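You operate a simulated robot arm through the tools that you are given. There is no shell and no other tool. Be economical: measure what you need, move in short steps, check, and stop when the job is done.

You are at the controls of a simulated robot arm. One attempt, no reset.

TASK
Fetch the cream pad and set it on the white gasket pack on the top of the steel bench. Put the cream rag on the top of the steel bench away on the black shelf by the last gap. Take the hand brush and put it on the grey top of the steel table. Put the collar marked "OIL" from the paint table on the green panel and the collar that says "VAC" on the open port of the valve chest. Fetch the red rag from the paint table and set it on the board. Fetch the valve collar and set it on the hopper shelf. Shut the green bench drawer. Take the red can from the top of the green bench and leave it on the black shelf by the first gap from the left. Fetch the hand wheel and set it on the shelf under the green bench. Shut the desk drawer. Fetch the bush marked "R7" from the bottom cab step and set it on the grey top of the steel table. Put the blue can on the top of the wooden bench away on the upper wall shelf. Any order will do. Set down upright: red can, blue can.
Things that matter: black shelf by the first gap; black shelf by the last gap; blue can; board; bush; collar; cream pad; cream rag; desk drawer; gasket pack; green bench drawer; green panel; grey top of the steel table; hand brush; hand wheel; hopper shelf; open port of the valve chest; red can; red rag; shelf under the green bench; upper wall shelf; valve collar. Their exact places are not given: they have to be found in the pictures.

It is judged by the outcome, as a careful person would: the job done as asked, and still so three seconds after it is handed in. It fails if anything else is knocked over, pushed out of place, dropped, spilled or broken.

THE ROBOT
A 7-joint arm with a two-finger parallel gripper on a trunk, on a base that drives. Base frame: it is fixed to the floor where the robot stands at the start and does not move with it; the origin is under the middle of the robot, x ahead of it, y to its left, z up; the surface under the hand at the start is at about z = 0.86. Readings come in m, degrees, newtons and seconds.
Its first joint turns from -166.0 to 166.0 degrees. Places, roughly: black shelf by the first gap [-1.3, -7.7, 0.9]; black shelf by the last gap [-2.2, -3.4, 0.9]; blue can [-1.5, 4.5, 1]; board (22x20x2 cm) [-1.4, 4.4, 0.9]; bush [-2.25, 0.5, 1]; collar [-3, 4.25, 0.75]; cream pad (5x7x5 cm) [0.8, 0.2, 0.9]; cream rag (6x10x3 cm) [1, -0.3, 0.9]; desk drawer [-0.9, -1.9, 0.8]; gasket pack [0.75, 0.75, 0.75]; green bench drawer [1.8, -8.1, 0.7]; green panel (13x17x1 cm) [-2.8, 4.4, 0.8]; grey top of the steel table [0.1, 3.3, 0.7]; hand brush (13x5x6 cm) [0.9, -0.5, 0.9]; hand wheel [2.25, -7.75, 1]; hopper shelf (36x23 cm) [-0.14, 3.7, 0.76]; open port of the valve chest (13x13 cm) [-4.14, 3.84, 0.86]; red can [2, -7.75, 1]; red rag (6x10x3 cm) [-3.3, 4, 0.8]; shelf under the green bench [2, -7.4, 0.3]; upper wall shelf [-1.3, 4.8, 1.6]; valve collar (6x6x3 cm) [-3.6, 4, 0.8]. Payload 3.43 kg.
Tool frame: the origin (TCP) lies between the finger pads and is the grasp point; the fingertips stand 0.03 m ahead of it; z points along the fingers, y is the line along which they close. The gripper opens to 0.094 m. The fingers are 0.028 m wide and 0.01 m thick; the gripper's body (0.05 by 0.096 m) begins 0.055 m behind the TCP.
Orientation is that of the tool frame in the base frame, as a unit quaternion [w, x, y, z]. With the fingers straight down and closing along the base's y, the tool's x points along the base's -x, its y along +y and its z along -z.

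THE INTERFACE
- The arm moves only by the tool send_rows. Its argument "series" is a list of rows, each a list of 3 entries, a list of its own where there are three numbers: the shift along the tool's x, y, z in m, then the turn, a rotation vector about the tool's x, y, z in degrees, then the opening, from 0 (shut) to 1 (fully open). In form: [[[dx, dy, dz], [ax, ay, az], claw], ...]. A call has 1 to 10 rows; each row shifts and turns the commanded pose from where the row before left it, along the tool's axes as they then stand. Rows are played at 5 a second. More than 0.05 m and 8.6 degrees between two rows, or a gripper value outside its range, and nothing of the call is played. A pose out of reach is approached as far as the arm can. The call stops where the force on the tool passes 40 N (or 10 N more than at its start, if that is more) or the arm is blocked; 0.2 s more then pass. Each finger travels about 0.045 m/s and halts on what it meets, pressing with about 42 N; the grip force reading is that of the motor and also rises with nothing between the fingers. The clock runs only during rows and for 0.2 s after the last one: add rows that do not move to give the fingers time. The reply holds the time, the measured pose of the TCP, the force on the tool along the base axes, the opening and the grip force, in the units named above and with some noise, with the torque about the TCP (base axes, N m) and any sound that the robot's microphone picked up.
- Cameras (640 x 400 px; columns grow to the right, rows downward): "scene" is now at [0.0302, 0.2255, 1.3919]; the picture's right is [-0.06, -1.00, 0.00], its down [-0.52, 0.03, -0.85] and it looks along [0.85, -0.05, -0.52] (base axes); focal length 278 px, centre (320, 200). "wrist" rides on the gripper at [0.076, 0.014, -0.103] in the tool frame; the picture's right is [-0.18, 0.98, 0.00], its down [-0.75, -0.14, -0.64] and it looks along [-0.63, -0.12, 0.77] (tool axes); focal length 243 px, centre (320, 200).
- snapshot(camera): a new picture of that camera. It takes no simulated time.
- steer(legs): drives the robot by 1 to 6 legs, each [ahead, turn to the left] in m and degrees, along the robot's own axes; the way and the turn of a leg run together, so that a leg with both is an arc; at most 1.5 m and 180 degrees a leg. The arm and the cameras ride along, it lands a little off, and it stops where it bumps. It gives what a move gives.
- pan_tilt(pan, tilt): turns the head with the scene camera to pan (to the left, within 120 degrees either way) and tilt (down, from -29 to 69), counted from straight ahead of the robot. It gives what a move gives.
- point_at(camera, pixels): for up to 12 pixels [column, row] of the newest picture of that camera ("zoom" is the newest enlarged one), the place [x, y, z] in the base frame of the surface seen there, good to about 0.002 m. It takes no simulated time.
- close_up(camera, box): a new picture of the part [left, top, right, bottom] of that camera's present view, enlarged. It takes no simulated time.
- close_job(): hands the job in; it is judged then, once.

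Go step by step. Measure first, check grasps and placings, and put right what went wrong. The budget is 378 turns and 350 pictures, counting those below and the enlarged ones. Unless the task says otherwise, let go and move clear before handing in, and close with one line.

The tools are called as a command line: name --argument value ..., lists and objects as JSON in quotes. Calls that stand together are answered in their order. send_rows: Moves the arm, as the interface text tells. Its arguments: {"type":"object","properties":{"series":{"type":"array","items":{"type":"array"}}},"required":["series"]} The other tools are called the same way: steer (legs) drives the base; pan_tilt (pan, tilt) turns the head that bears the scene camera; snapshot (camera) takes a picture; point_at (camera, pixels) gives the place of the surface under pixels of a picture; close_up (camera, box) takes an enlarged picture of a part of a camera's view; close_job () hands the job in.

At the start:

```text
t: 0.0
tool_pos: [0.6459, -0.0631, 1.0874]
ee_rot: [-0.001, -0.001, 1.0, 0.0]
wrist_force: [-0.4, 0.2, 0.4]
wrist_torque: [0.0, 0.01, -0.02]
width: 0.0943
grasp_force: 0.1
robot x, y, heading: [0.0004, -0.0061, 0.1]
head pan, tilt: [-3.2, 31.4]
```

scene: 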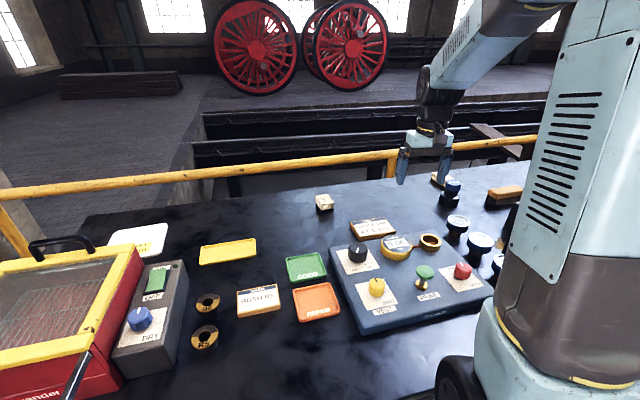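
wrist: 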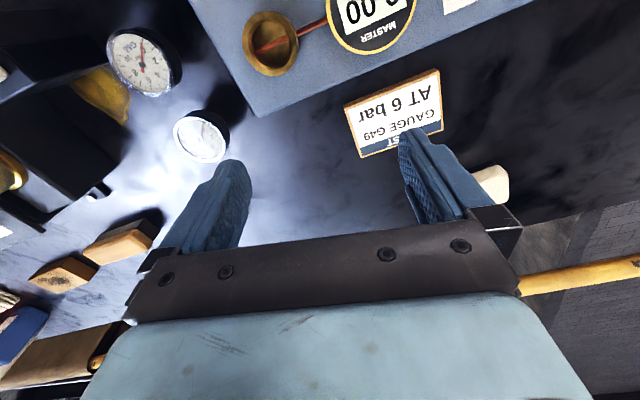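

The bench in front shows a cream block near (325,202); the things to the right are hidden by the arm. I'll measure the visible items and look right.

point_at --camera "scene" --pixels '[[325, 198], [325, 207], [135, 240], [110, 240], [160, 240], [228, 250], [258, 300], [440, 178], [300, 360]]'

close_up --camera "scene" --box '[80, 180, 380, 360]'

pan_tilt --pan -45 --tilt 35

snapshot --camera "scene"

```text
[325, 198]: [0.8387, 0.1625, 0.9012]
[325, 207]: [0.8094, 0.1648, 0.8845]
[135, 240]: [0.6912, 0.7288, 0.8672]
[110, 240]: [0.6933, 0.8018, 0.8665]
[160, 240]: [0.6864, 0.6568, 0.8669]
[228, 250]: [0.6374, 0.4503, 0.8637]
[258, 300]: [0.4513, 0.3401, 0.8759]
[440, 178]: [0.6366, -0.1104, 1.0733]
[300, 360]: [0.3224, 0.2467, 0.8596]
```

```text
2.13 times, centred on (230, 270) of scene
```

zoom: 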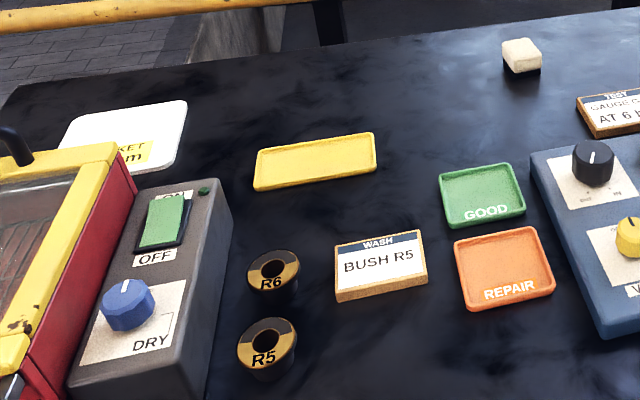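

```text
t: 1.1
tool_pos: [0.6475, -0.0638, 1.0873]
ee_rot: [0.001, -0.001, 1.0, 0.001]
wrist_force: [0.5, -0.7, 1.2]
wrist_torque: [-0.01, -0.03, -0.02]
width: 0.0941
grasp_force: 0.1
robot x, y, heading: [-0.0003, -0.0022, 0.1]
head pan, tilt: [-45.0, 35.0]
```

```text
346 pictures are left
```

scene: 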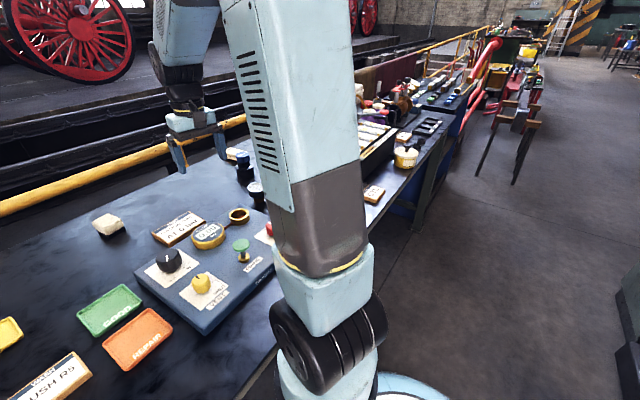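

The cream block (zoom 521,52) is at about (0.82,0.165), and the white pack is centred near (0.69,0.73). I'll move the hand above the block.

send_rows --series '[[[-0.03, 0.04, 0], [0, 0, 0], 1], [[-0.03, 0.04, 0], [0, 0, 0], 1], [[-0.03, 0.04, 0], [0, 0, 0], 1], [[-0.03, 0.04, 0], [0, 0, 0], 1], [[-0.03, 0.04, 0.02], [0, 0, 0], 1], [[-0.02, 0.028, 0.03], [0, 0, 0], 1], [[0, 0, 0.02], [0, 0, 0], 1], [[0, 0, 0], [0, 0, 0], 1]]'

snapshot --camera "wrist"

snapshot --camera "scene"

```text
refused: row 5 steps farther than a row can; nothing moved
```

```text
345 pictures are left
```

wrist: 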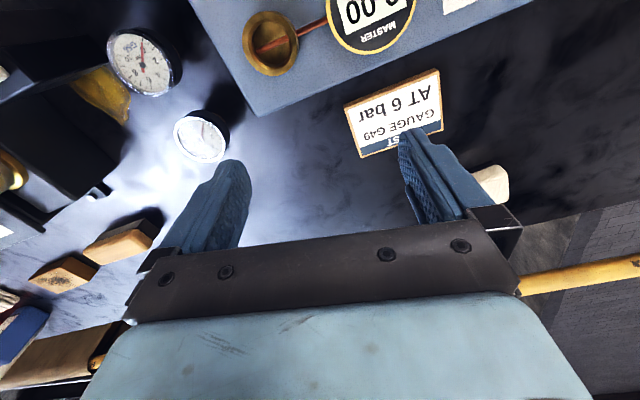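

```text
344 pictures are left
```

scene: 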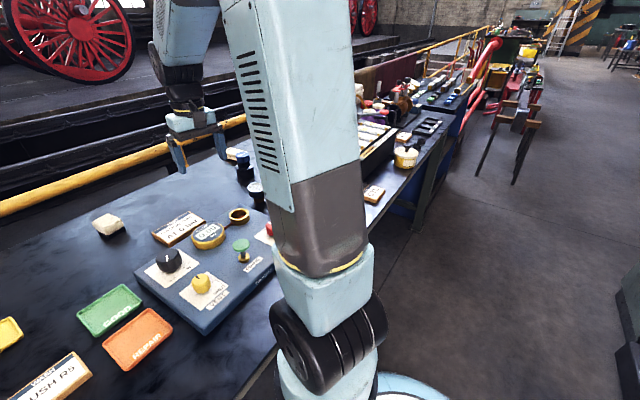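

The step was too long; I'll repeat with shorter rows.

send_rows --series '[[[-0.03, 0.035, 0], [0, 0, 0], 1], [[-0.03, 0.035, 0], [0, 0, 0], 1], [[-0.03, 0.035, 0], [0, 0, 0], 1], [[-0.03, 0.035, 0], [0, 0, 0], 1], [[-0.03, 0.035, 0], [0, 0, 0], 1], [[-0.024, 0.035, 0.02], [0, 0, 0], 1], [[0, 0.018, 0.03], [0, 0, 0], 1], [[0, 0, 0.04], [0, 0, 0], 1], [[0, 0, 0], [0, 0, 0], 1]]'

snapshot --camera "wrist"

close_up --camera "scene" --box '[0, 100, 320, 300]'

```text
t: 3.1
tool_pos: [0.8203, 0.1653, 0.9964]
ee_rot: [0.0, -0.001, 1.0, 0.0]
wrist_force: [-0.8, 0.1, 0.8]
wrist_torque: [0.01, 0.02, -0.01]
width: 0.094
grasp_force: 0.0
robot x, y, heading: [0.0014, -0.0004, 0.1]
head pan, tilt: [-45.0, 35.0]
```

```text
343 pictures are left
```

wrist: 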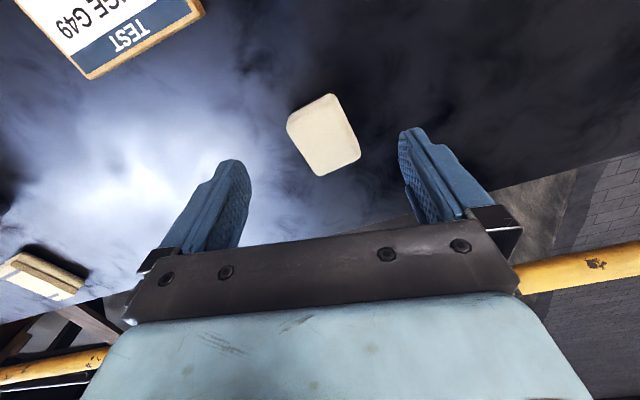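

```text
2.00 times, centred on (160, 200) of scene
```

zoom: 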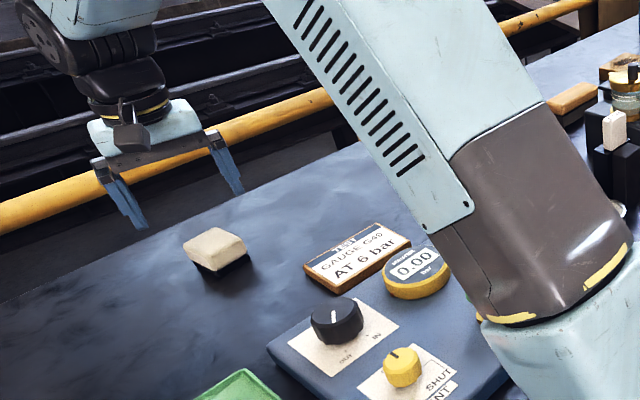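

point_at --camera "wrist" --pixels '[[291, 121], [330, 97], [357, 152], [321, 173], [324, 135]]'

```text
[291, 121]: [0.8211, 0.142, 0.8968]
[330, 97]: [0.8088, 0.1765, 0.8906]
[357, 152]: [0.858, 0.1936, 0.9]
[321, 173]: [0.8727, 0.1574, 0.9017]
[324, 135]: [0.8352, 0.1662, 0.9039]
```

The pad's centre is about (0.839,0.167) with its top at 0.902, turned ~18°. I'll turn, go down and grip.

send_rows --series '[[[-0.019, 0.002, 0], [0, 0, 0], 1], [[0, 0, 0.02], [0, 0, -8.5], 1], [[0, 0, 0.02], [0, 0, -8.5], 1], [[0, 0, 0.03], [0, 0, 0], 1], [[0, 0, 0.031], [0, 0, 0], 1], [[0, 0, 0], [0, 0, 0], 0.2], [[0, 0, 0], [0, 0, 0], 0.2], [[0, 0, 0], [0, 0, 0], 0.2], [[0, 0, 0], [0, 0, 0], 0.2]]'

snapshot --camera "wrist"

```text
t: 5.1
tool_pos: [0.838, 0.1673, 0.8969]
ee_rot: [0.0, -0.149, 0.989, 0.001]
wrist_force: [0.2, -0.7, 0.2]
wrist_torque: [0.0, 0.0, 0.0]
width: 0.0538
grasp_force: 41.6
robot x, y, heading: [0.0012, -0.0052, 0.2]
head pan, tilt: [-45.0, 35.0]
```

```text
341 pictures are left
```

wrist: 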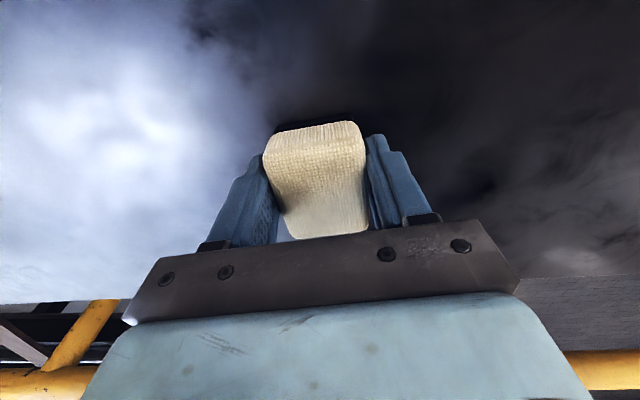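

Gripped at 54 mm. I'll lift and look left at the pack.

send_rows --series '[[[0, 0, -0.04], [0, 0, 0], 0.2], [[0, 0, -0.04], [0, 0, 0], 0.2], [[0, 0, -0.04], [0, 0, 8.5], 0.2], [[0, 0, -0.02], [0, 0, 8.5], 0.2]]'

pan_tilt --pan 40 --tilt 35

snapshot --camera "scene"

```text
t: 6.1
tool_pos: [0.8374, 0.1666, 1.0366]
ee_rot: [-0.001, 0.0, 1.0, 0.0]
wrist_force: [-0.4, 0.1, -1.6]
wrist_torque: [-0.03, 0.01, 0.02]
width: 0.0539
grasp_force: 42.1
robot x, y, heading: [-0.0018, -0.0035, -0.1]
head pan, tilt: [-45.0, 35.0]
```

```text
t: 7.7
tool_pos: [0.838, 0.1682, 1.0351]
ee_rot: [-0.001, -0.001, 1.0, 0.0]
wrist_force: [-1.3, 0.9, -1.1]
wrist_torque: [0.03, 0.0, 0.02]
width: 0.0539
grasp_force: 41.8
robot x, y, heading: [-0.002, -0.0012, -0.0]
head pan, tilt: [40.0, 35.0]
```

```text
340 pictures are left
```

scene: 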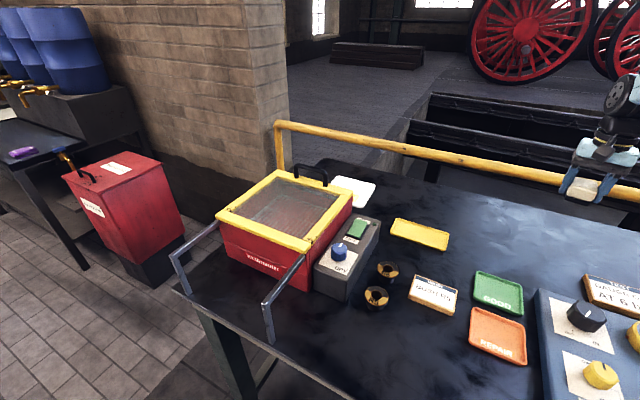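

close_up --camera "scene" --box '[270, 140, 430, 240]'

point_at --camera "scene" --pixels '[[371, 184], [367, 204], [340, 177], [352, 194], [380, 265], [300, 280], [230, 260]]'

```text
4.00 times, centred on (350, 190) of scene
```

zoom: 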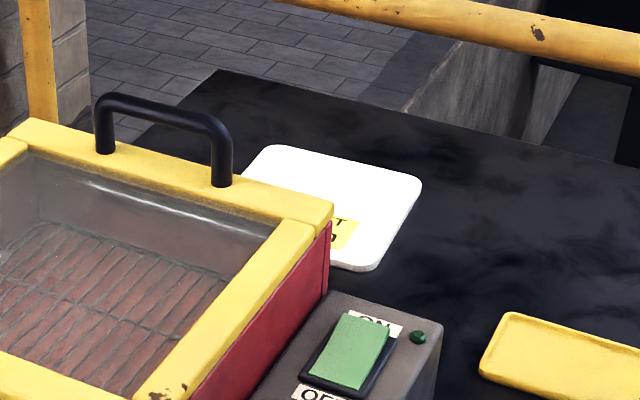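

```text
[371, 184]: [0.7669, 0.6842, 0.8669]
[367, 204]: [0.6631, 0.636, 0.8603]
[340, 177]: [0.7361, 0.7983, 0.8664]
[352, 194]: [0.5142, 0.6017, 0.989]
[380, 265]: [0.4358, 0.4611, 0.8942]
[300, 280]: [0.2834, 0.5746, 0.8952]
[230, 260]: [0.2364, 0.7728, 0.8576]
```

The pack spans about x 0.66–0.78, y 0.64–0.80 with its top at 0.867, just past my reach from here. I'll raise and draw in the arm, turn left and drive along the bench.

send_rows --series '[[[0.03, 0, -0.035], [0, 0, 0], 0.2], [[0.03, 0, -0.035], [0, 0, 0], 0.2], [[0.03, 0, -0.035], [0, 0, 0], 0.2], [[0.03, 0, -0.035], [0, 0, 0], 0.2], [[0.03, 0, -0.035], [0, 0, 0], 0.2], [[0.03, 0, -0.035], [0, 0, 0], 0.2], [[0.03, 0, -0.035], [0, 0, 0], 0.2], [[0, -0.04, 0], [0, 0, 0], 0.2], [[0, -0.04, 0], [0, 0, 0], 0.2]]'

steer --legs '[[0, 90], [0.32, 0]]'

pan_tilt --pan -60 --tilt 40

snapshot --camera "scene"

```text
t: 9.7
tool_pos: [0.6286, 0.0861, 1.2816]
ee_rot: [0.0, -0.001, 1.0, 0.0]
wrist_force: [0.1, 0.7, -2.1]
wrist_torque: [-0.06, 0.02, 0.01]
width: 0.0539
grasp_force: 42.0
robot x, y, heading: [-0.0004, -0.0032, 0.0]
head pan, tilt: [40.0, 35.0]
```

```text
t: 13.2
tool_pos: [0.1414, 0.6183, 1.2832]
ee_rot: [0.0, -0.569, 0.823, -0.001]
wrist_force: [0.7, -0.8, -1.8]
wrist_torque: [0.03, 0.03, -0.05]
width: 0.0539
grasp_force: 42.1
robot x, y, heading: [0.0748, -0.0338, 71.2]
head pan, tilt: [40.0, 35.0]
stopped in leg 1: the robot was blocked; the commanded pose is now the measured one
```

```text
t: 15.0
tool_pos: [0.1427, 0.6178, 1.2817]
ee_rot: [-0.001, -0.569, 0.823, 0.0]
wrist_force: [-0.2, -0.8, -1.4]
wrist_torque: [-0.03, -0.05, -0.03]
width: 0.0539
grasp_force: 41.7
robot x, y, heading: [0.073, -0.0313, 71.3]
head pan, tilt: [-60.0, 40.0]
```

```text
338 pictures are left
```

scene: 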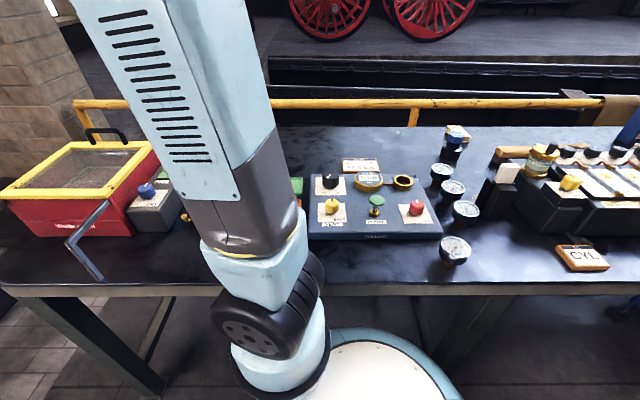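

The turn was blocked at 71°, probably by the base touching the bench leg. I'll look down at the base.

pan_tilt --pan -80 --tilt 69

snapshot --camera "scene"

pan_tilt --pan 0 --tilt 60

snapshot --camera "scene"

```text
t: 15.9
tool_pos: [0.1419, 0.6188, 1.2817]
ee_rot: [-0.001, -0.568, 0.823, -0.001]
wrist_force: [-0.5, 0.5, -1.2]
wrist_torque: [-0.01, 0.02, 0.0]
width: 0.054
grasp_force: 42.3
robot x, y, heading: [0.0708, -0.0336, 71.3]
head pan, tilt: [-80.0, 68.8]
```

```text
337 pictures are left
```

scene: 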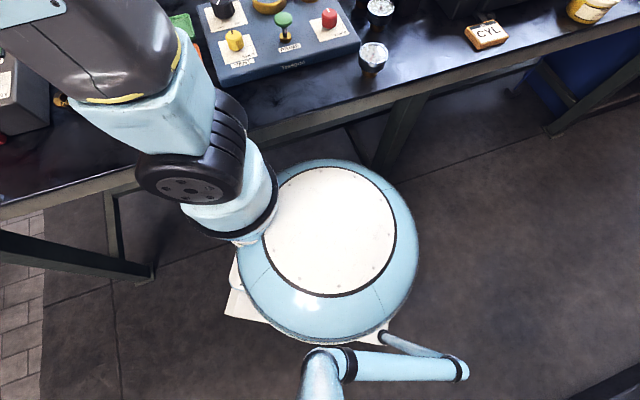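

```text
t: 17.4
tool_pos: [0.1428, 0.6185, 1.2817]
ee_rot: [-0.001, -0.569, 0.823, 0.0]
wrist_force: [-0.5, 0.2, -0.9]
wrist_torque: [-0.01, 0.02, 0.02]
width: 0.0536
grasp_force: 42.1
robot x, y, heading: [0.0743, -0.0349, 71.5]
head pan, tilt: [0.0, 60.0]
```

```text
336 pictures are left
```

scene: 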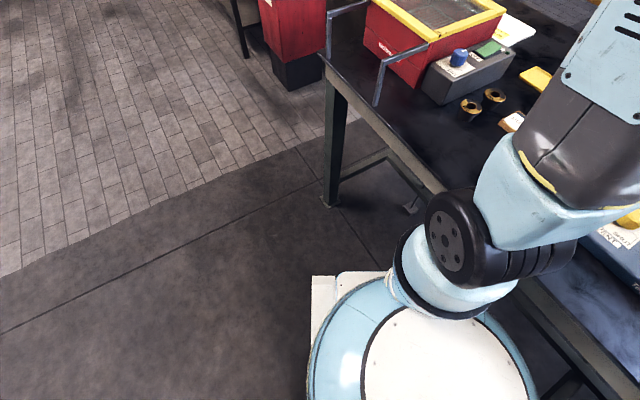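

The base has a square plate whose corner meets the bench leg. I'll back off a little and then swing round.

steer --legs '[[-0.2, 0], [0, 30], [0.4, 0]]'

```text
t: 22.9
tool_pos: [-0.3319, 0.7683, 1.2821]
ee_rot: [0.0, 0.761, -0.649, 0.002]
wrist_force: [-0.7, 0.1, -1.5]
wrist_torque: [0.01, -0.05, 0.0]
width: 0.0536
grasp_force: 41.8
robot x, y, heading: [-0.0515, 0.1718, 100.7]
head pan, tilt: [0.0, 60.0]
```

The way is clear. I'll go a bit further and turn back towards the bench so the arm faces the pack.

steer --legs '[[0.18, 0], [0, -78]]'

pan_tilt --pan 20 --tilt 40

snapshot --camera "scene"

```text
t: 27.4
tool_pos: [0.3536, 0.8436, 1.282]
ee_rot: [-0.001, -0.278, 0.961, -0.002]
wrist_force: [0.5, 0.0, -1.1]
wrist_torque: [-0.04, -0.01, -0.02]
width: 0.054
grasp_force: 41.6
robot x, y, heading: [-0.1265, 0.4151, 31.9]
head pan, tilt: [0.0, 60.0]
stopped in leg 2: the robot was blocked; the commanded pose is now the measured one
```

```text
t: 28.2
tool_pos: [0.3534, 0.8437, 1.2826]
ee_rot: [-0.001, -0.278, 0.96, -0.002]
wrist_force: [0.3, -0.5, -0.5]
wrist_torque: [-0.04, 0.01, 0.01]
width: 0.0538
grasp_force: 41.7
robot x, y, heading: [-0.1322, 0.4123, 31.9]
head pan, tilt: [20.0, 40.0]
```

```text
335 pictures are left
```

scene: 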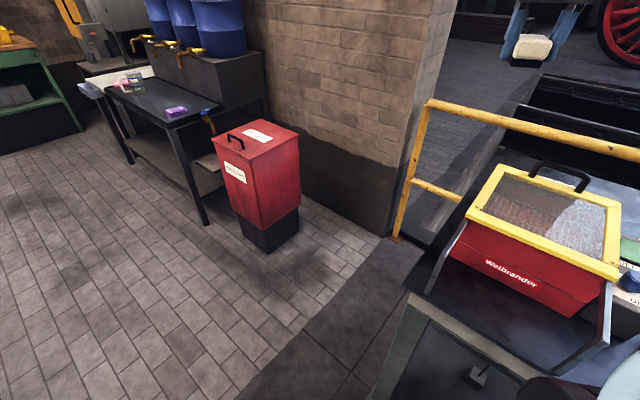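

Blocked at 32°, but the pack is in reach. I'll move the hand above the pack at this height.

send_rows --series '[[[-0.0247, -0.0331, 0], [0, 0, 0], 0.2], [[-0.0247, -0.0331, 0], [0, 0, 0], 0.2], [[-0.0247, -0.0331, 0], [0, 0, 0], 0.2], [[-0.0247, -0.0331, 0], [0, 0, 0], 0.2], [[-0.0247, -0.0331, 0], [0, 0, 0], 0.2], [[-0.0247, -0.0331, 0], [0, 0, 0], 0.2], [[-0.0247, -0.0331, 0], [0, 0, 0], 0.2], [[-0.0247, -0.0331, 0], [0, 0, 0], 0.2], [[-0.0247, -0.0331, 0], [0, 0, 0], 0.2], [[0, 0, 0], [0, 0, 0], 0.2]]'

pan_tilt --pan -12 --tilt 40

snapshot --camera "scene"

snapshot --camera "wrist"

```text
t: 30.4
tool_pos: [0.7009, 0.7105, 1.2803]
ee_rot: [-0.001, -0.278, 0.961, -0.001]
wrist_force: [0.3, 0.5, -1.3]
wrist_torque: [-0.01, 0.0, -0.01]
width: 0.0538
grasp_force: 41.6
robot x, y, heading: [-0.1313, 0.4154, 32.1]
head pan, tilt: [20.0, 40.0]
```

```text
t: 31.4
tool_pos: [0.7019, 0.7108, 1.2829]
ee_rot: [0.0, -0.278, 0.96, 0.0]
wrist_force: [-0.7, -0.1, -1.4]
wrist_torque: [0.0, 0.03, 0.01]
width: 0.0539
grasp_force: 41.8
robot x, y, heading: [-0.1296, 0.4105, 32.1]
head pan, tilt: [-12.0, 40.0]
```

```text
334 pictures are left
```

scene: 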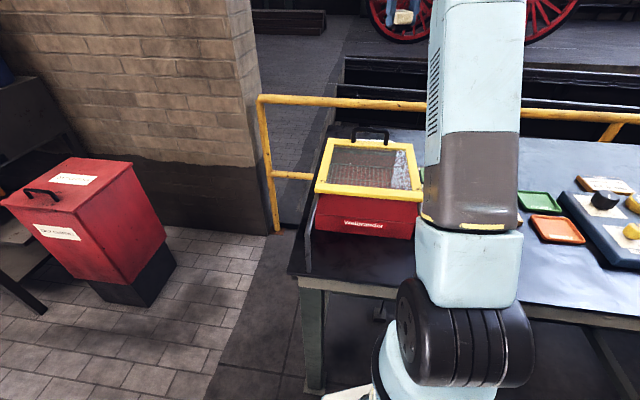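

```text
333 pictures are left
```

wrist: 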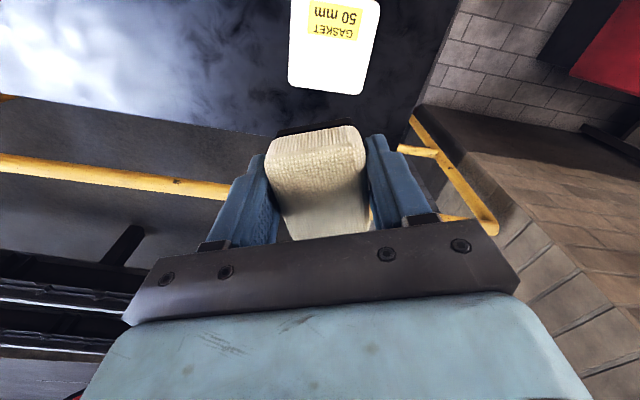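

point_at --camera "wrist" --pixels '[[295, 82], [354, 90], [334, 35], [372, 8], [296, 6], [320, 70]]'

```text
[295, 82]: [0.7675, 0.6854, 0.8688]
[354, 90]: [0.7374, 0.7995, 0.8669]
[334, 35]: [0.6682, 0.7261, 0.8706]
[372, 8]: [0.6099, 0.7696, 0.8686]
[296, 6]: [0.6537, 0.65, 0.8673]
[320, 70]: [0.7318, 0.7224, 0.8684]
```

The pack's centre is about (0.69,0.727), top 0.868. I'll check the oven handle's position before going down.

point_at --camera "scene" --pixels '[[357, 137], [370, 128], [386, 134], [410, 147], [400, 185]]'

```text
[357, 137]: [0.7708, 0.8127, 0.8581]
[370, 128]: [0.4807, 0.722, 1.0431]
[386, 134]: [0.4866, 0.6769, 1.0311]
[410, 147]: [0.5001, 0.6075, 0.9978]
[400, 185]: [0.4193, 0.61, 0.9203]
```

The handle is at x≈0.48, well clear. I'll lower the pad onto the pack.

send_rows --series '[[[0, 0, 0.05], [0, 0, 0], 0.2], [[0, 0, 0.05], [0, 0, 0], 0.2], [[0, 0, 0.05], [0, 0, 0], 0.2], [[0, 0, 0.05], [0, 0, 0], 0.2], [[-0.006, 0.007, 0.05], [0, 0, 0], 0.2], [[0, 0, 0.05], [0, 0, 0], 0.2], [[0, 0, 0.05], [0, 0, 0], 0.2], [[0, 0, 0.015], [0, 0, 0], 0.2], [[0, 0, 0.007], [0, 0, 0], 0.2], [[0, 0, 0], [0, 0, 0], 0.2]]'

snapshot --camera "wrist"

```text
refused: row 5 steps farther than a row can; nothing moved
```

```text
332 pictures are left
```

wrist: 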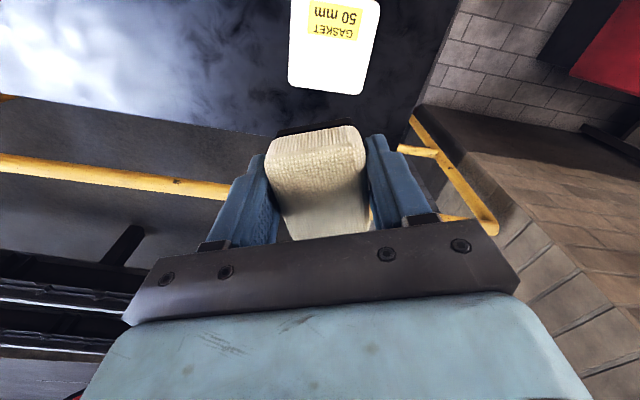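

One row was over the limit; I'll send it again with smaller steps.

send_rows --series '[[[0, 0, 0.049], [0, 0, 0], 0.2], [[0, 0, 0.049], [0, 0, 0], 0.2], [[0, 0, 0.049], [0, 0, 0], 0.2], [[0, 0, 0.049], [0, 0, 0], 0.2], [[0, 0.008, 0.049], [0, 0, 0], 0.2], [[0, 0, 0.049], [0, 0, 0], 0.2], [[0, 0, 0.049], [0, 0, 0], 0.2], [[0, 0, 0.02], [0, 0, 0], 0.2], [[0, 0, 0.008], [0, 0, 0], 0.2], [[0, 0, 0], [0, 0, 0], 0.2]]'

snapshot --camera "wrist"

```text
t: 33.6
tool_pos: [0.6961, 0.7163, 0.9115]
ee_rot: [-0.001, -0.278, 0.96, 0.0]
wrist_force: [0.5, -0.4, -0.6]
wrist_torque: [-0.04, 0.01, 0.0]
width: 0.0538
grasp_force: 42.0
robot x, y, heading: [-0.1259, 0.4126, 31.8]
head pan, tilt: [-12.0, 40.0]
```

```text
331 pictures are left
```

wrist: 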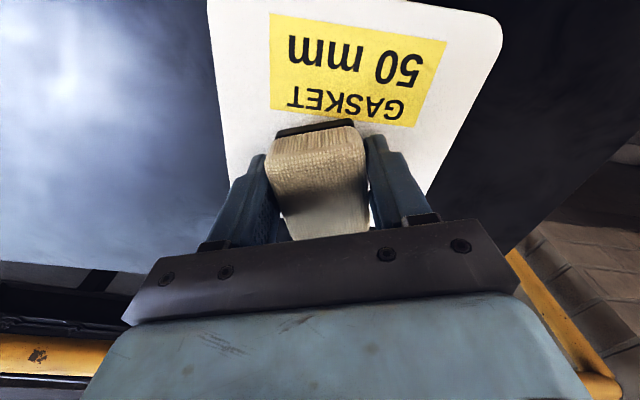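

The pad sits over the pack. I'll touch down and let go.

send_rows --series '[[[0, 0, 0.003], [0, 0, 0], 0.2], [[0, 0, 0.001], [0, 0, 0], 0.6], [[0, 0, 0], [0, 0, 0], 0.9], [[0, 0, 0], [0, 0, 0], 0.9], [[0, 0, -0.03], [0, 0, 0], 0.9], [[0, 0, -0.05], [0, 0, 0], 0.9], [[0, 0, -0.05], [0, 0, 0], 0.9], [[0, 0, -0.05], [0, 0, 0], 0.9], [[0, 0, -0.05], [0, 0, 0], 0.9], [[0, 0, -0.05], [0, 0, 0], 0.9]]'

snapshot --camera "wrist"

```text
t: 35.8
tool_pos: [0.6964, 0.7168, 1.1879]
ee_rot: [-0.002, -0.278, 0.961, -0.001]
wrist_force: [-0.2, 0.3, 0.1]
wrist_torque: [0.01, 0.05, 0.0]
width: 0.0842
grasp_force: 0.1
robot x, y, heading: [-0.1288, 0.4146, 31.7]
head pan, tilt: [-12.0, 40.0]
```

```text
330 pictures are left
```

wrist: 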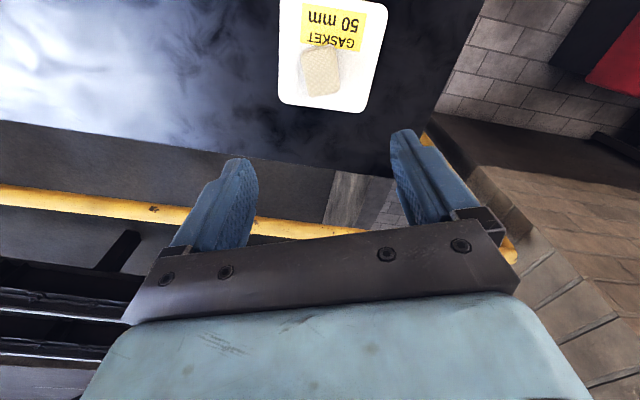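

The pad rests on the pack. I'll raise and draw in the arm, then drive round to face the brush and the cream rag.

send_rows --series '[[[0, 0, -0.05], [0, 0, 0], 0.9], [[0, 0, -0.05], [0, 0, 0], 0.9], [[0.05, 0, 0], [0, 0, 0], 0.9], [[0.05, 0, 0], [0, 0, 0], 0.9], [[0.05, 0, 0], [0, 0, 0], 0.9], [[0.05, 0, 0], [0, 0, 0], 0.9], [[0.05, 0, 0], [0, 0, 0], 0.9]]'

steer --legs '[[-0.3, 0], [0, -122], [0.65, 0], [0, 90]]'

pan_tilt --pan 0 --tilt 35

snapshot --camera "scene"

```text
t: 37.4
tool_pos: [0.4893, 0.5848, 1.2877]
ee_rot: [-0.001, -0.278, 0.961, -0.002]
wrist_force: [1.4, 0.0, -0.1]
wrist_torque: [-0.05, 0.04, -0.02]
width: 0.0845
grasp_force: 0.0
robot x, y, heading: [-0.1291, 0.4099, 32.1]
head pan, tilt: [-12.0, 40.0]
```

```text
t: 42.9
tool_pos: [-0.0382, -0.2869, 1.2881]
ee_rot: [-0.002, 0.352, 0.936, 0.001]
wrist_force: [0.6, 0.0, 0.1]
wrist_torque: [-0.05, 0.08, -0.02]
width: 0.0847
grasp_force: 0.0
robot x, y, heading: [-0.3279, 0.3188, -43.3]
head pan, tilt: [-12.0, 40.0]
stopped in leg 2: the robot was blocked; the commanded pose is now the measured one
```

```text
t: 43.6
tool_pos: [-0.0373, -0.2872, 1.2877]
ee_rot: [-0.002, 0.352, 0.936, 0.001]
wrist_force: [-0.5, 0.1, 0.3]
wrist_torque: [-0.01, 0.0, 0.01]
width: 0.0847
grasp_force: 0.1
robot x, y, heading: [-0.3253, 0.3193, -43.4]
head pan, tilt: [0.0, 35.0]
```

```text
329 pictures are left
```

scene: 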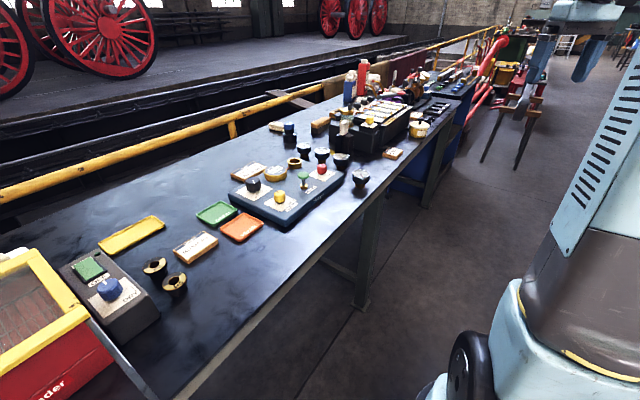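

The turn stopped at −43°; something blocks the base. I'll look at both sides.

pan_tilt --pan 115 --tilt 45

snapshot --camera "scene"

pan_tilt --pan -115 --tilt 45

snapshot --camera "scene"

```text
t: 45.6
tool_pos: [-0.0376, -0.2854, 1.2879]
ee_rot: [-0.002, 0.352, 0.936, 0.001]
wrist_force: [-0.2, 0.4, 0.4]
wrist_torque: [-0.01, 0.01, 0.03]
width: 0.0849
grasp_force: 0.0
robot x, y, heading: [-0.3311, 0.3203, -43.5]
head pan, tilt: [115.0, 45.0]
```

```text
328 pictures are left
```

scene: 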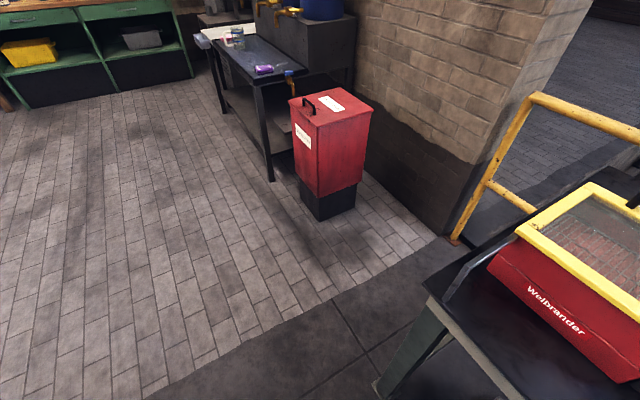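

```text
t: 48.9
tool_pos: [-0.0371, -0.2866, 1.2885]
ee_rot: [-0.001, 0.352, 0.936, 0.001]
wrist_force: [0.0, -1.4, -0.9]
wrist_torque: [0.04, -0.04, -0.01]
width: 0.0845
grasp_force: 0.0
robot x, y, heading: [-0.3291, 0.3217, -43.3]
head pan, tilt: [-115.0, 45.0]
```

```text
327 pictures are left
```

scene: 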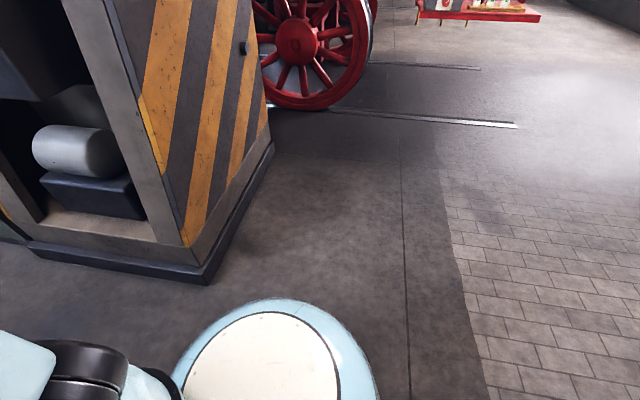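

There is a striped machine behind on my right. I'll measure its foot.

point_at --camera "scene" --pixels '[[205, 282], [30, 242], [273, 145], [280, 310], [350, 390], [180, 390], [220, 360]]'

pan_tilt --pan -80 --tilt 55

snapshot --camera "scene"

```text
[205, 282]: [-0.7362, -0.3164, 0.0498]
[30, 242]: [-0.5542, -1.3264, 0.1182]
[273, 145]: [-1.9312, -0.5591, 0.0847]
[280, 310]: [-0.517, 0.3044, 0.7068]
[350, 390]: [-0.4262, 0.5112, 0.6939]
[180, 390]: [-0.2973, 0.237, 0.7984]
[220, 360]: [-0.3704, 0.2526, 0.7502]
```

```text
t: 49.9
tool_pos: [-0.039, -0.285, 1.2879]
ee_rot: [-0.002, 0.352, 0.936, 0.001]
wrist_force: [0.6, -0.9, 0.8]
wrist_torque: [-0.02, 0.01, -0.02]
width: 0.0846
grasp_force: 0.0
robot x, y, heading: [-0.3274, 0.3186, -43.6]
head pan, tilt: [-80.0, 55.0]
```

```text
326 pictures are left
```

scene: 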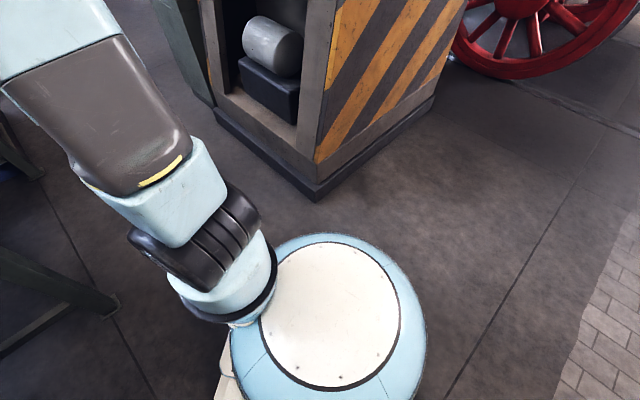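

The machine corner is at (−0.74,−0.32), not touching. I'll look steeply down at both sides of the base.

pan_tilt --pan -120 --tilt 69

snapshot --camera "scene"

pan_tilt --pan 120 --tilt 69

snapshot --camera "scene"

pan_tilt --pan 0 --tilt 69

snapshot --camera "scene"

```text
t: 51.0
tool_pos: [-0.0371, -0.2866, 1.2891]
ee_rot: [-0.001, 0.351, 0.936, 0.0]
wrist_force: [0.6, 0.5, 0.5]
wrist_torque: [-0.01, 0.03, 0.03]
width: 0.0846
grasp_force: 0.0
robot x, y, heading: [-0.3294, 0.3189, -43.2]
head pan, tilt: [-120.0, 68.8]
```

```text
325 pictures are left
```

scene: 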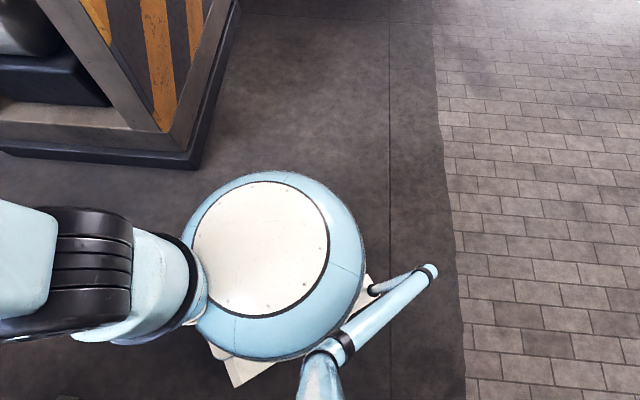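

```text
t: 54.3
tool_pos: [-0.0374, -0.2867, 1.289]
ee_rot: [-0.002, 0.352, 0.936, 0.001]
wrist_force: [0.4, 0.6, -0.8]
wrist_torque: [0.0, 0.04, 0.0]
width: 0.0846
grasp_force: 0.0
robot x, y, heading: [-0.3271, 0.3159, -43.3]
head pan, tilt: [120.0, 68.8]
```

```text
324 pictures are left
```

scene: 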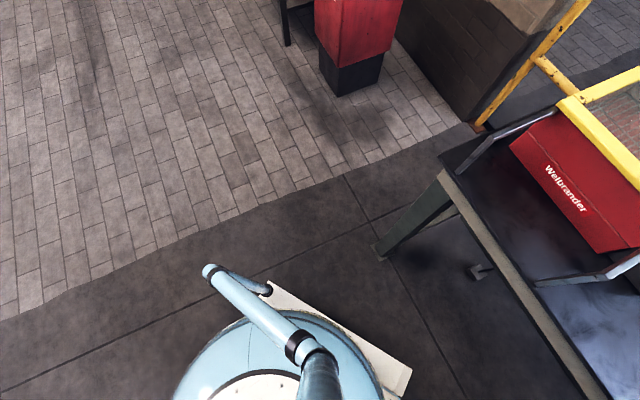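

```text
t: 56.3
tool_pos: [-0.0369, -0.2858, 1.2891]
ee_rot: [-0.001, 0.352, 0.936, 0.001]
wrist_force: [0.0, 0.1, 0.7]
wrist_torque: [0.0, -0.02, -0.01]
width: 0.0844
grasp_force: 0.1
robot x, y, heading: [-0.3313, 0.3182, -43.3]
head pan, tilt: [0.0, 68.8]
```

```text
323 pictures are left
```

scene: 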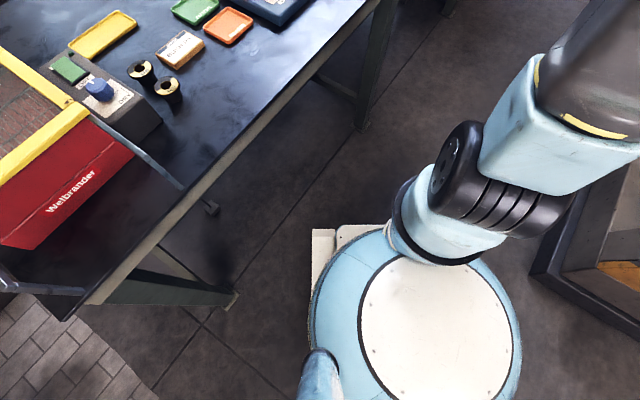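

Nothing touches the base plate on these sides. I'll check whether the upper arm touches the machine.

pan_tilt --pan -60 --tilt 5

snapshot --camera "scene"

pan_tilt --pan -110 --tilt 5

snapshot --camera "scene"

```text
t: 57.7
tool_pos: [-0.0386, -0.2862, 1.2894]
ee_rot: [-0.002, 0.352, 0.936, 0.001]
wrist_force: [0.2, 0.1, 0.8]
wrist_torque: [0.01, 0.0, 0.02]
width: 0.0843
grasp_force: 0.2
robot x, y, heading: [-0.3315, 0.3202, -43.4]
head pan, tilt: [-60.0, 5.0]
```

```text
322 pictures are left
```

scene: 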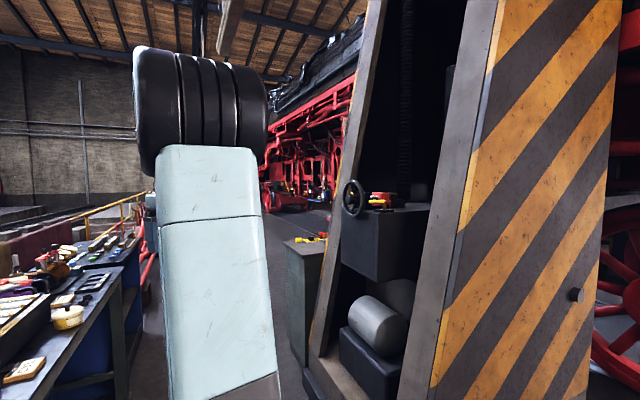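

```text
t: 58.9
tool_pos: [-0.0378, -0.2859, 1.2879]
ee_rot: [-0.002, 0.352, 0.936, 0.001]
wrist_force: [0.4, 0.2, -0.2]
wrist_torque: [0.0, 0.0, 0.01]
width: 0.0847
grasp_force: 0.0
robot x, y, heading: [-0.3293, 0.3196, -43.1]
head pan, tilt: [-110.0, 5.0]
```

```text
321 pictures are left
```

scene: 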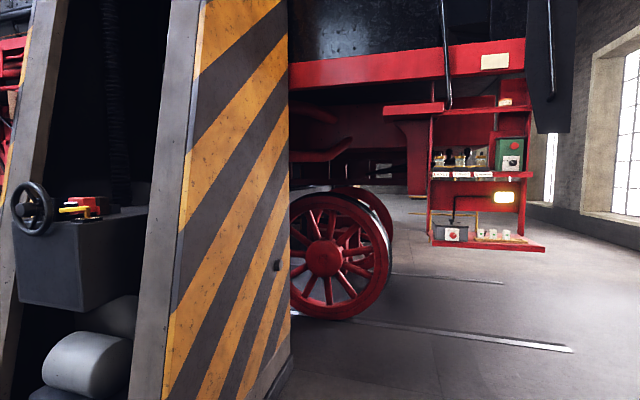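

No contact is visible. I'll try the turn again with a small step forward.

steer --legs '[[0, -20]]'

```text
t: 60.4
tool_pos: [-0.2531, -0.3528, 1.2892]
ee_rot: [-0.001, 0.505, 0.863, 0.001]
wrist_force: [-0.1, -0.6, 0.2]
wrist_torque: [0.01, -0.01, -0.01]
width: 0.0844
grasp_force: 0.2
robot x, y, heading: [-0.3107, 0.3251, -62.7]
head pan, tilt: [-110.0, 5.0]
```

The turn worked this time. I'll carry on down the aisle and then face the bench.

steer --legs '[[0, -12], [0.7, 0], [0, 40]]'

pan_tilt --pan 40 --tilt 35

snapshot --camera "scene"

```text
t: 67.1
tool_pos: [0.2418, -0.8993, 1.2889]
ee_rot: [-0.001, 0.28, 0.96, 0.001]
wrist_force: [-0.6, 0.2, 0.6]
wrist_torque: [0.0, 0.02, 0.02]
width: 0.0848
grasp_force: 0.1
robot x, y, heading: [-0.1507, -0.3646, -34.3]
head pan, tilt: [-110.0, 5.0]
```

```text
t: 69.5
tool_pos: [0.2429, -0.8992, 1.2893]
ee_rot: [-0.002, 0.279, 0.96, 0.001]
wrist_force: [-0.3, -0.9, -0.5]
wrist_torque: [0.01, 0.01, -0.05]
width: 0.0847
grasp_force: 0.0
robot x, y, heading: [-0.1497, -0.364, -34.7]
head pan, tilt: [40.0, 35.0]
```

```text
320 pictures are left
```

scene: 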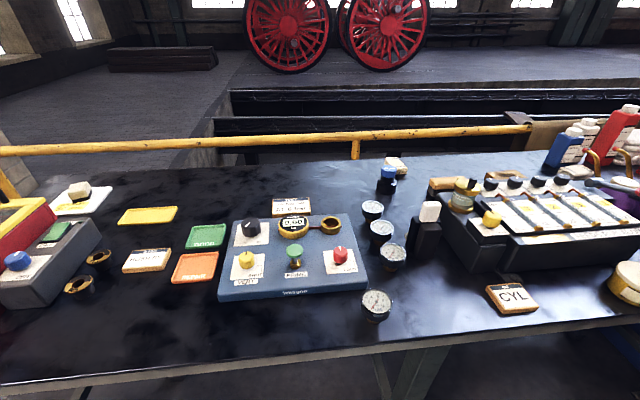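

close_up --camera "scene" --box '[340, 100, 640, 288]'

close_up --camera "scene" --box '[350, 140, 500, 234]'

pan_tilt --pan 10 --tilt 35

snapshot --camera "scene"

```text
2.13 times, centred on (490, 194) of scene
```

zoom: 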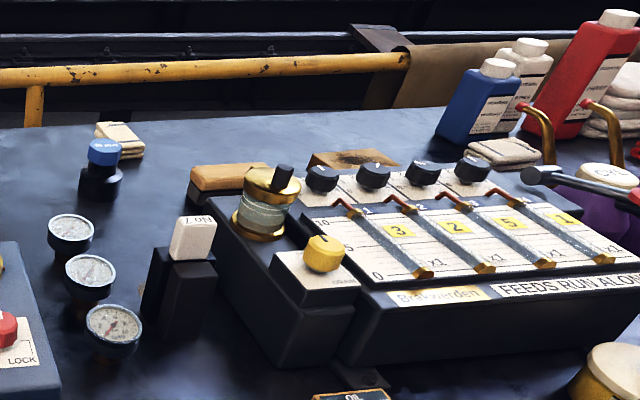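

```text
4.26 times, centred on (425, 187) of scene
```

zoom: 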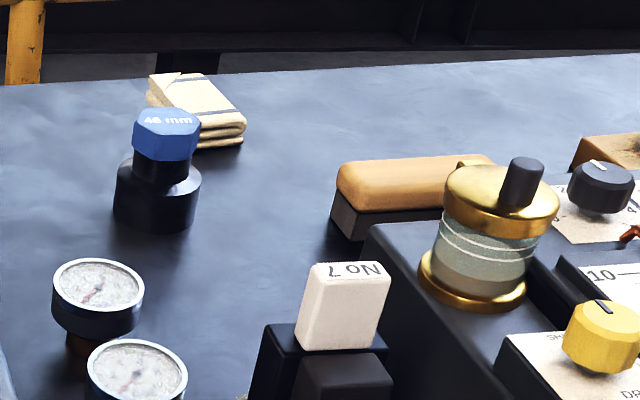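

```text
t: 70.4
tool_pos: [0.241, -0.9, 1.2902]
ee_rot: [-0.002, 0.278, 0.961, 0.0]
wrist_force: [-0.1, 0.1, -0.2]
wrist_torque: [0.0, -0.02, -0.01]
width: 0.0846
grasp_force: 0.1
robot x, y, heading: [-0.1491, -0.3642, -34.7]
head pan, tilt: [10.0, 35.0]
```

```text
317 pictures are left
```

scene: 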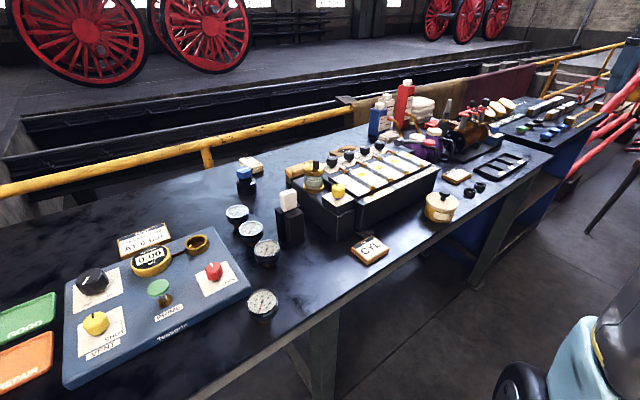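

The cream rag is the folded cloth at (253,165) and the brush the wooden block at (297,170). I'll zoom and measure both.

close_up --camera "scene" --box '[220, 130, 380, 230]'

```text
4.00 times, centred on (300, 180) of scene
```

zoom: 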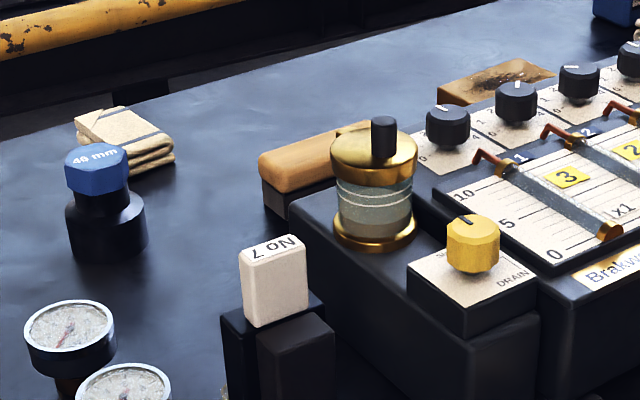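

point_at --camera "zoom" --pixels '[[80, 122], [118, 110], [168, 142], [135, 160], [265, 162], [290, 188], [340, 130], [320, 165], [370, 125], [97, 160], [380, 125], [275, 250]]'

```text
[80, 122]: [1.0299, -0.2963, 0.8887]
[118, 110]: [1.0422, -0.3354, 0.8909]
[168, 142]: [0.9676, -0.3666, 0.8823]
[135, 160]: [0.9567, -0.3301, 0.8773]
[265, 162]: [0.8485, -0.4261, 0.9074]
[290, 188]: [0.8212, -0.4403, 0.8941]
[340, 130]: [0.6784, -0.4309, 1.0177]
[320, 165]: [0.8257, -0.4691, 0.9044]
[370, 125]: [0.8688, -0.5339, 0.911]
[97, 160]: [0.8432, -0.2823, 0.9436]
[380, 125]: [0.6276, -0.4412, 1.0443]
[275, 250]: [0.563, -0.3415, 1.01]
```

The brush lies along y with its top at 0.91 near x≈0.845. I'll face the bench squarely and close in.

steer --legs '[[0, 35], [0.13, 0]]'

pan_tilt --pan 0 --tilt 30

snapshot --camera "scene"

```text
t: 73.6
tool_pos: [0.6126, -0.5756, 1.2901]
ee_rot: [-0.002, -0.023, 1.0, 0.0]
wrist_force: [-0.1, 0.6, 0.1]
wrist_torque: [-0.05, 0.0, 0.03]
width: 0.0844
grasp_force: 0.0
robot x, y, heading: [-0.0168, -0.3941, -0.1]
head pan, tilt: [10.0, 35.0]
```

```text
t: 74.3
tool_pos: [0.6131, -0.5754, 1.2896]
ee_rot: [-0.002, -0.023, 1.0, 0.0]
wrist_force: [0.4, 0.2, -0.6]
wrist_torque: [-0.01, 0.0, 0.03]
width: 0.0845
grasp_force: 0.1
robot x, y, heading: [-0.0175, -0.3942, -0.1]
head pan, tilt: [0.0, 30.0]
```

```text
315 pictures are left
```

scene: 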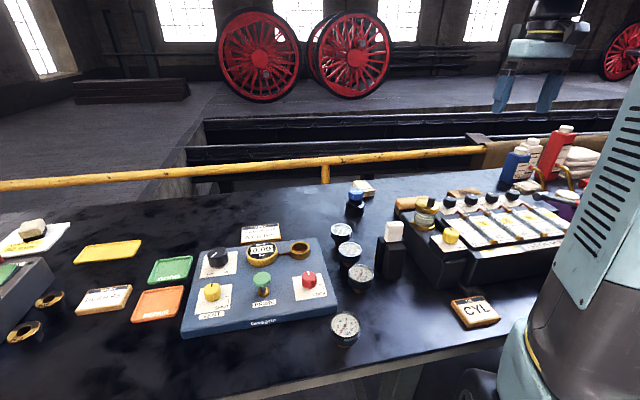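

I'll turn the hand about 86° here at height, then go to above the brush.

send_rows --series '[[[-0.02, 0, 0], [0, 0, 8.5], 1], [[0, 0, 0], [0, 0, 8.5], 1], [[0, 0, 0], [0, 0, 8.5], 1], [[0, 0, 0], [0, 0, 8.5], 1], [[0, 0, 0], [0, 0, 8.5], 1], [[0, 0, 0], [0, 0, 8.5], 1], [[0, 0, 0], [0, 0, 8.5], 1], [[0, 0, 0], [0, 0, 8.5], 1], [[0, 0, 0], [0, 0, 8.5], 1], [[0, 0, 0], [0, 0, 8.5], 1]]'

```text
t: 76.5
tool_pos: [0.632, -0.5745, 1.29]
ee_rot: [-0.001, 0.659, 0.752, -0.001]
wrist_force: [0.5, 0.2, 0.2]
wrist_torque: [0.0, 0.0, -0.05]
width: 0.0938
grasp_force: 0.0
robot x, y, heading: [-0.0182, -0.3943, 0.0]
head pan, tilt: [0.0, 30.0]
```

Now above the brush.

send_rows --series '[[[0.0087, 0.032, 0.0], [0, 0, 0], 1], [[0.0087, 0.032, 0.0], [0, 0, 0], 1], [[0.0087, 0.032, 0.0], [0, 0, 0], 1], [[0.0087, 0.032, 0.03], [0, 0, 0], 1], [[0.0087, 0.032, 0.03], [0, 0, 0], 1], [[0.0087, 0.032, 0.03], [0, 0, 0], 1], [[0.0087, 0.032, 0.03], [0, 0, 0], 1], [[0, 0, 0.04], [0, 0, 0], 1], [[0, 0, 0.03], [0, 0, 0], 1], [[0, 0, 0], [0, 0, 0], 1]]'

snapshot --camera "wrist"

```text
t: 78.7
tool_pos: [0.845, -0.4843, 1.0999]
ee_rot: [-0.001, 0.658, 0.753, -0.001]
wrist_force: [1.1, -1.0, -0.1]
wrist_torque: [-0.04, 0.01, 0.01]
width: 0.094
grasp_force: 0.0
robot x, y, heading: [-0.013, -0.3984, 0.2]
head pan, tilt: [0.0, 30.0]
```

```text
314 pictures are left
```

wrist: 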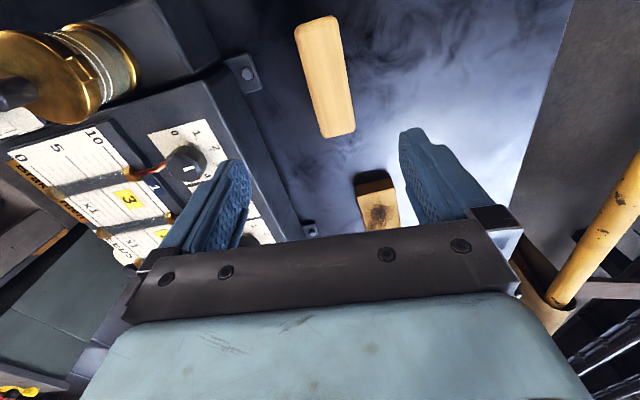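

point_at --camera "wrist" --pixels '[[297, 30], [337, 20], [321, 133], [354, 127], [325, 80], [245, 75], [300, 215]]'

```text
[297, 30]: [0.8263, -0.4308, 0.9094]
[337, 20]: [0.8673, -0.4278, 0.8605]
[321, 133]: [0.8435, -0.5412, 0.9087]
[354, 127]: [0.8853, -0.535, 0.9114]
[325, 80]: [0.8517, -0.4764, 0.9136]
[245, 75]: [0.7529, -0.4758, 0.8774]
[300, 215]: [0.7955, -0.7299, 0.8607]
```

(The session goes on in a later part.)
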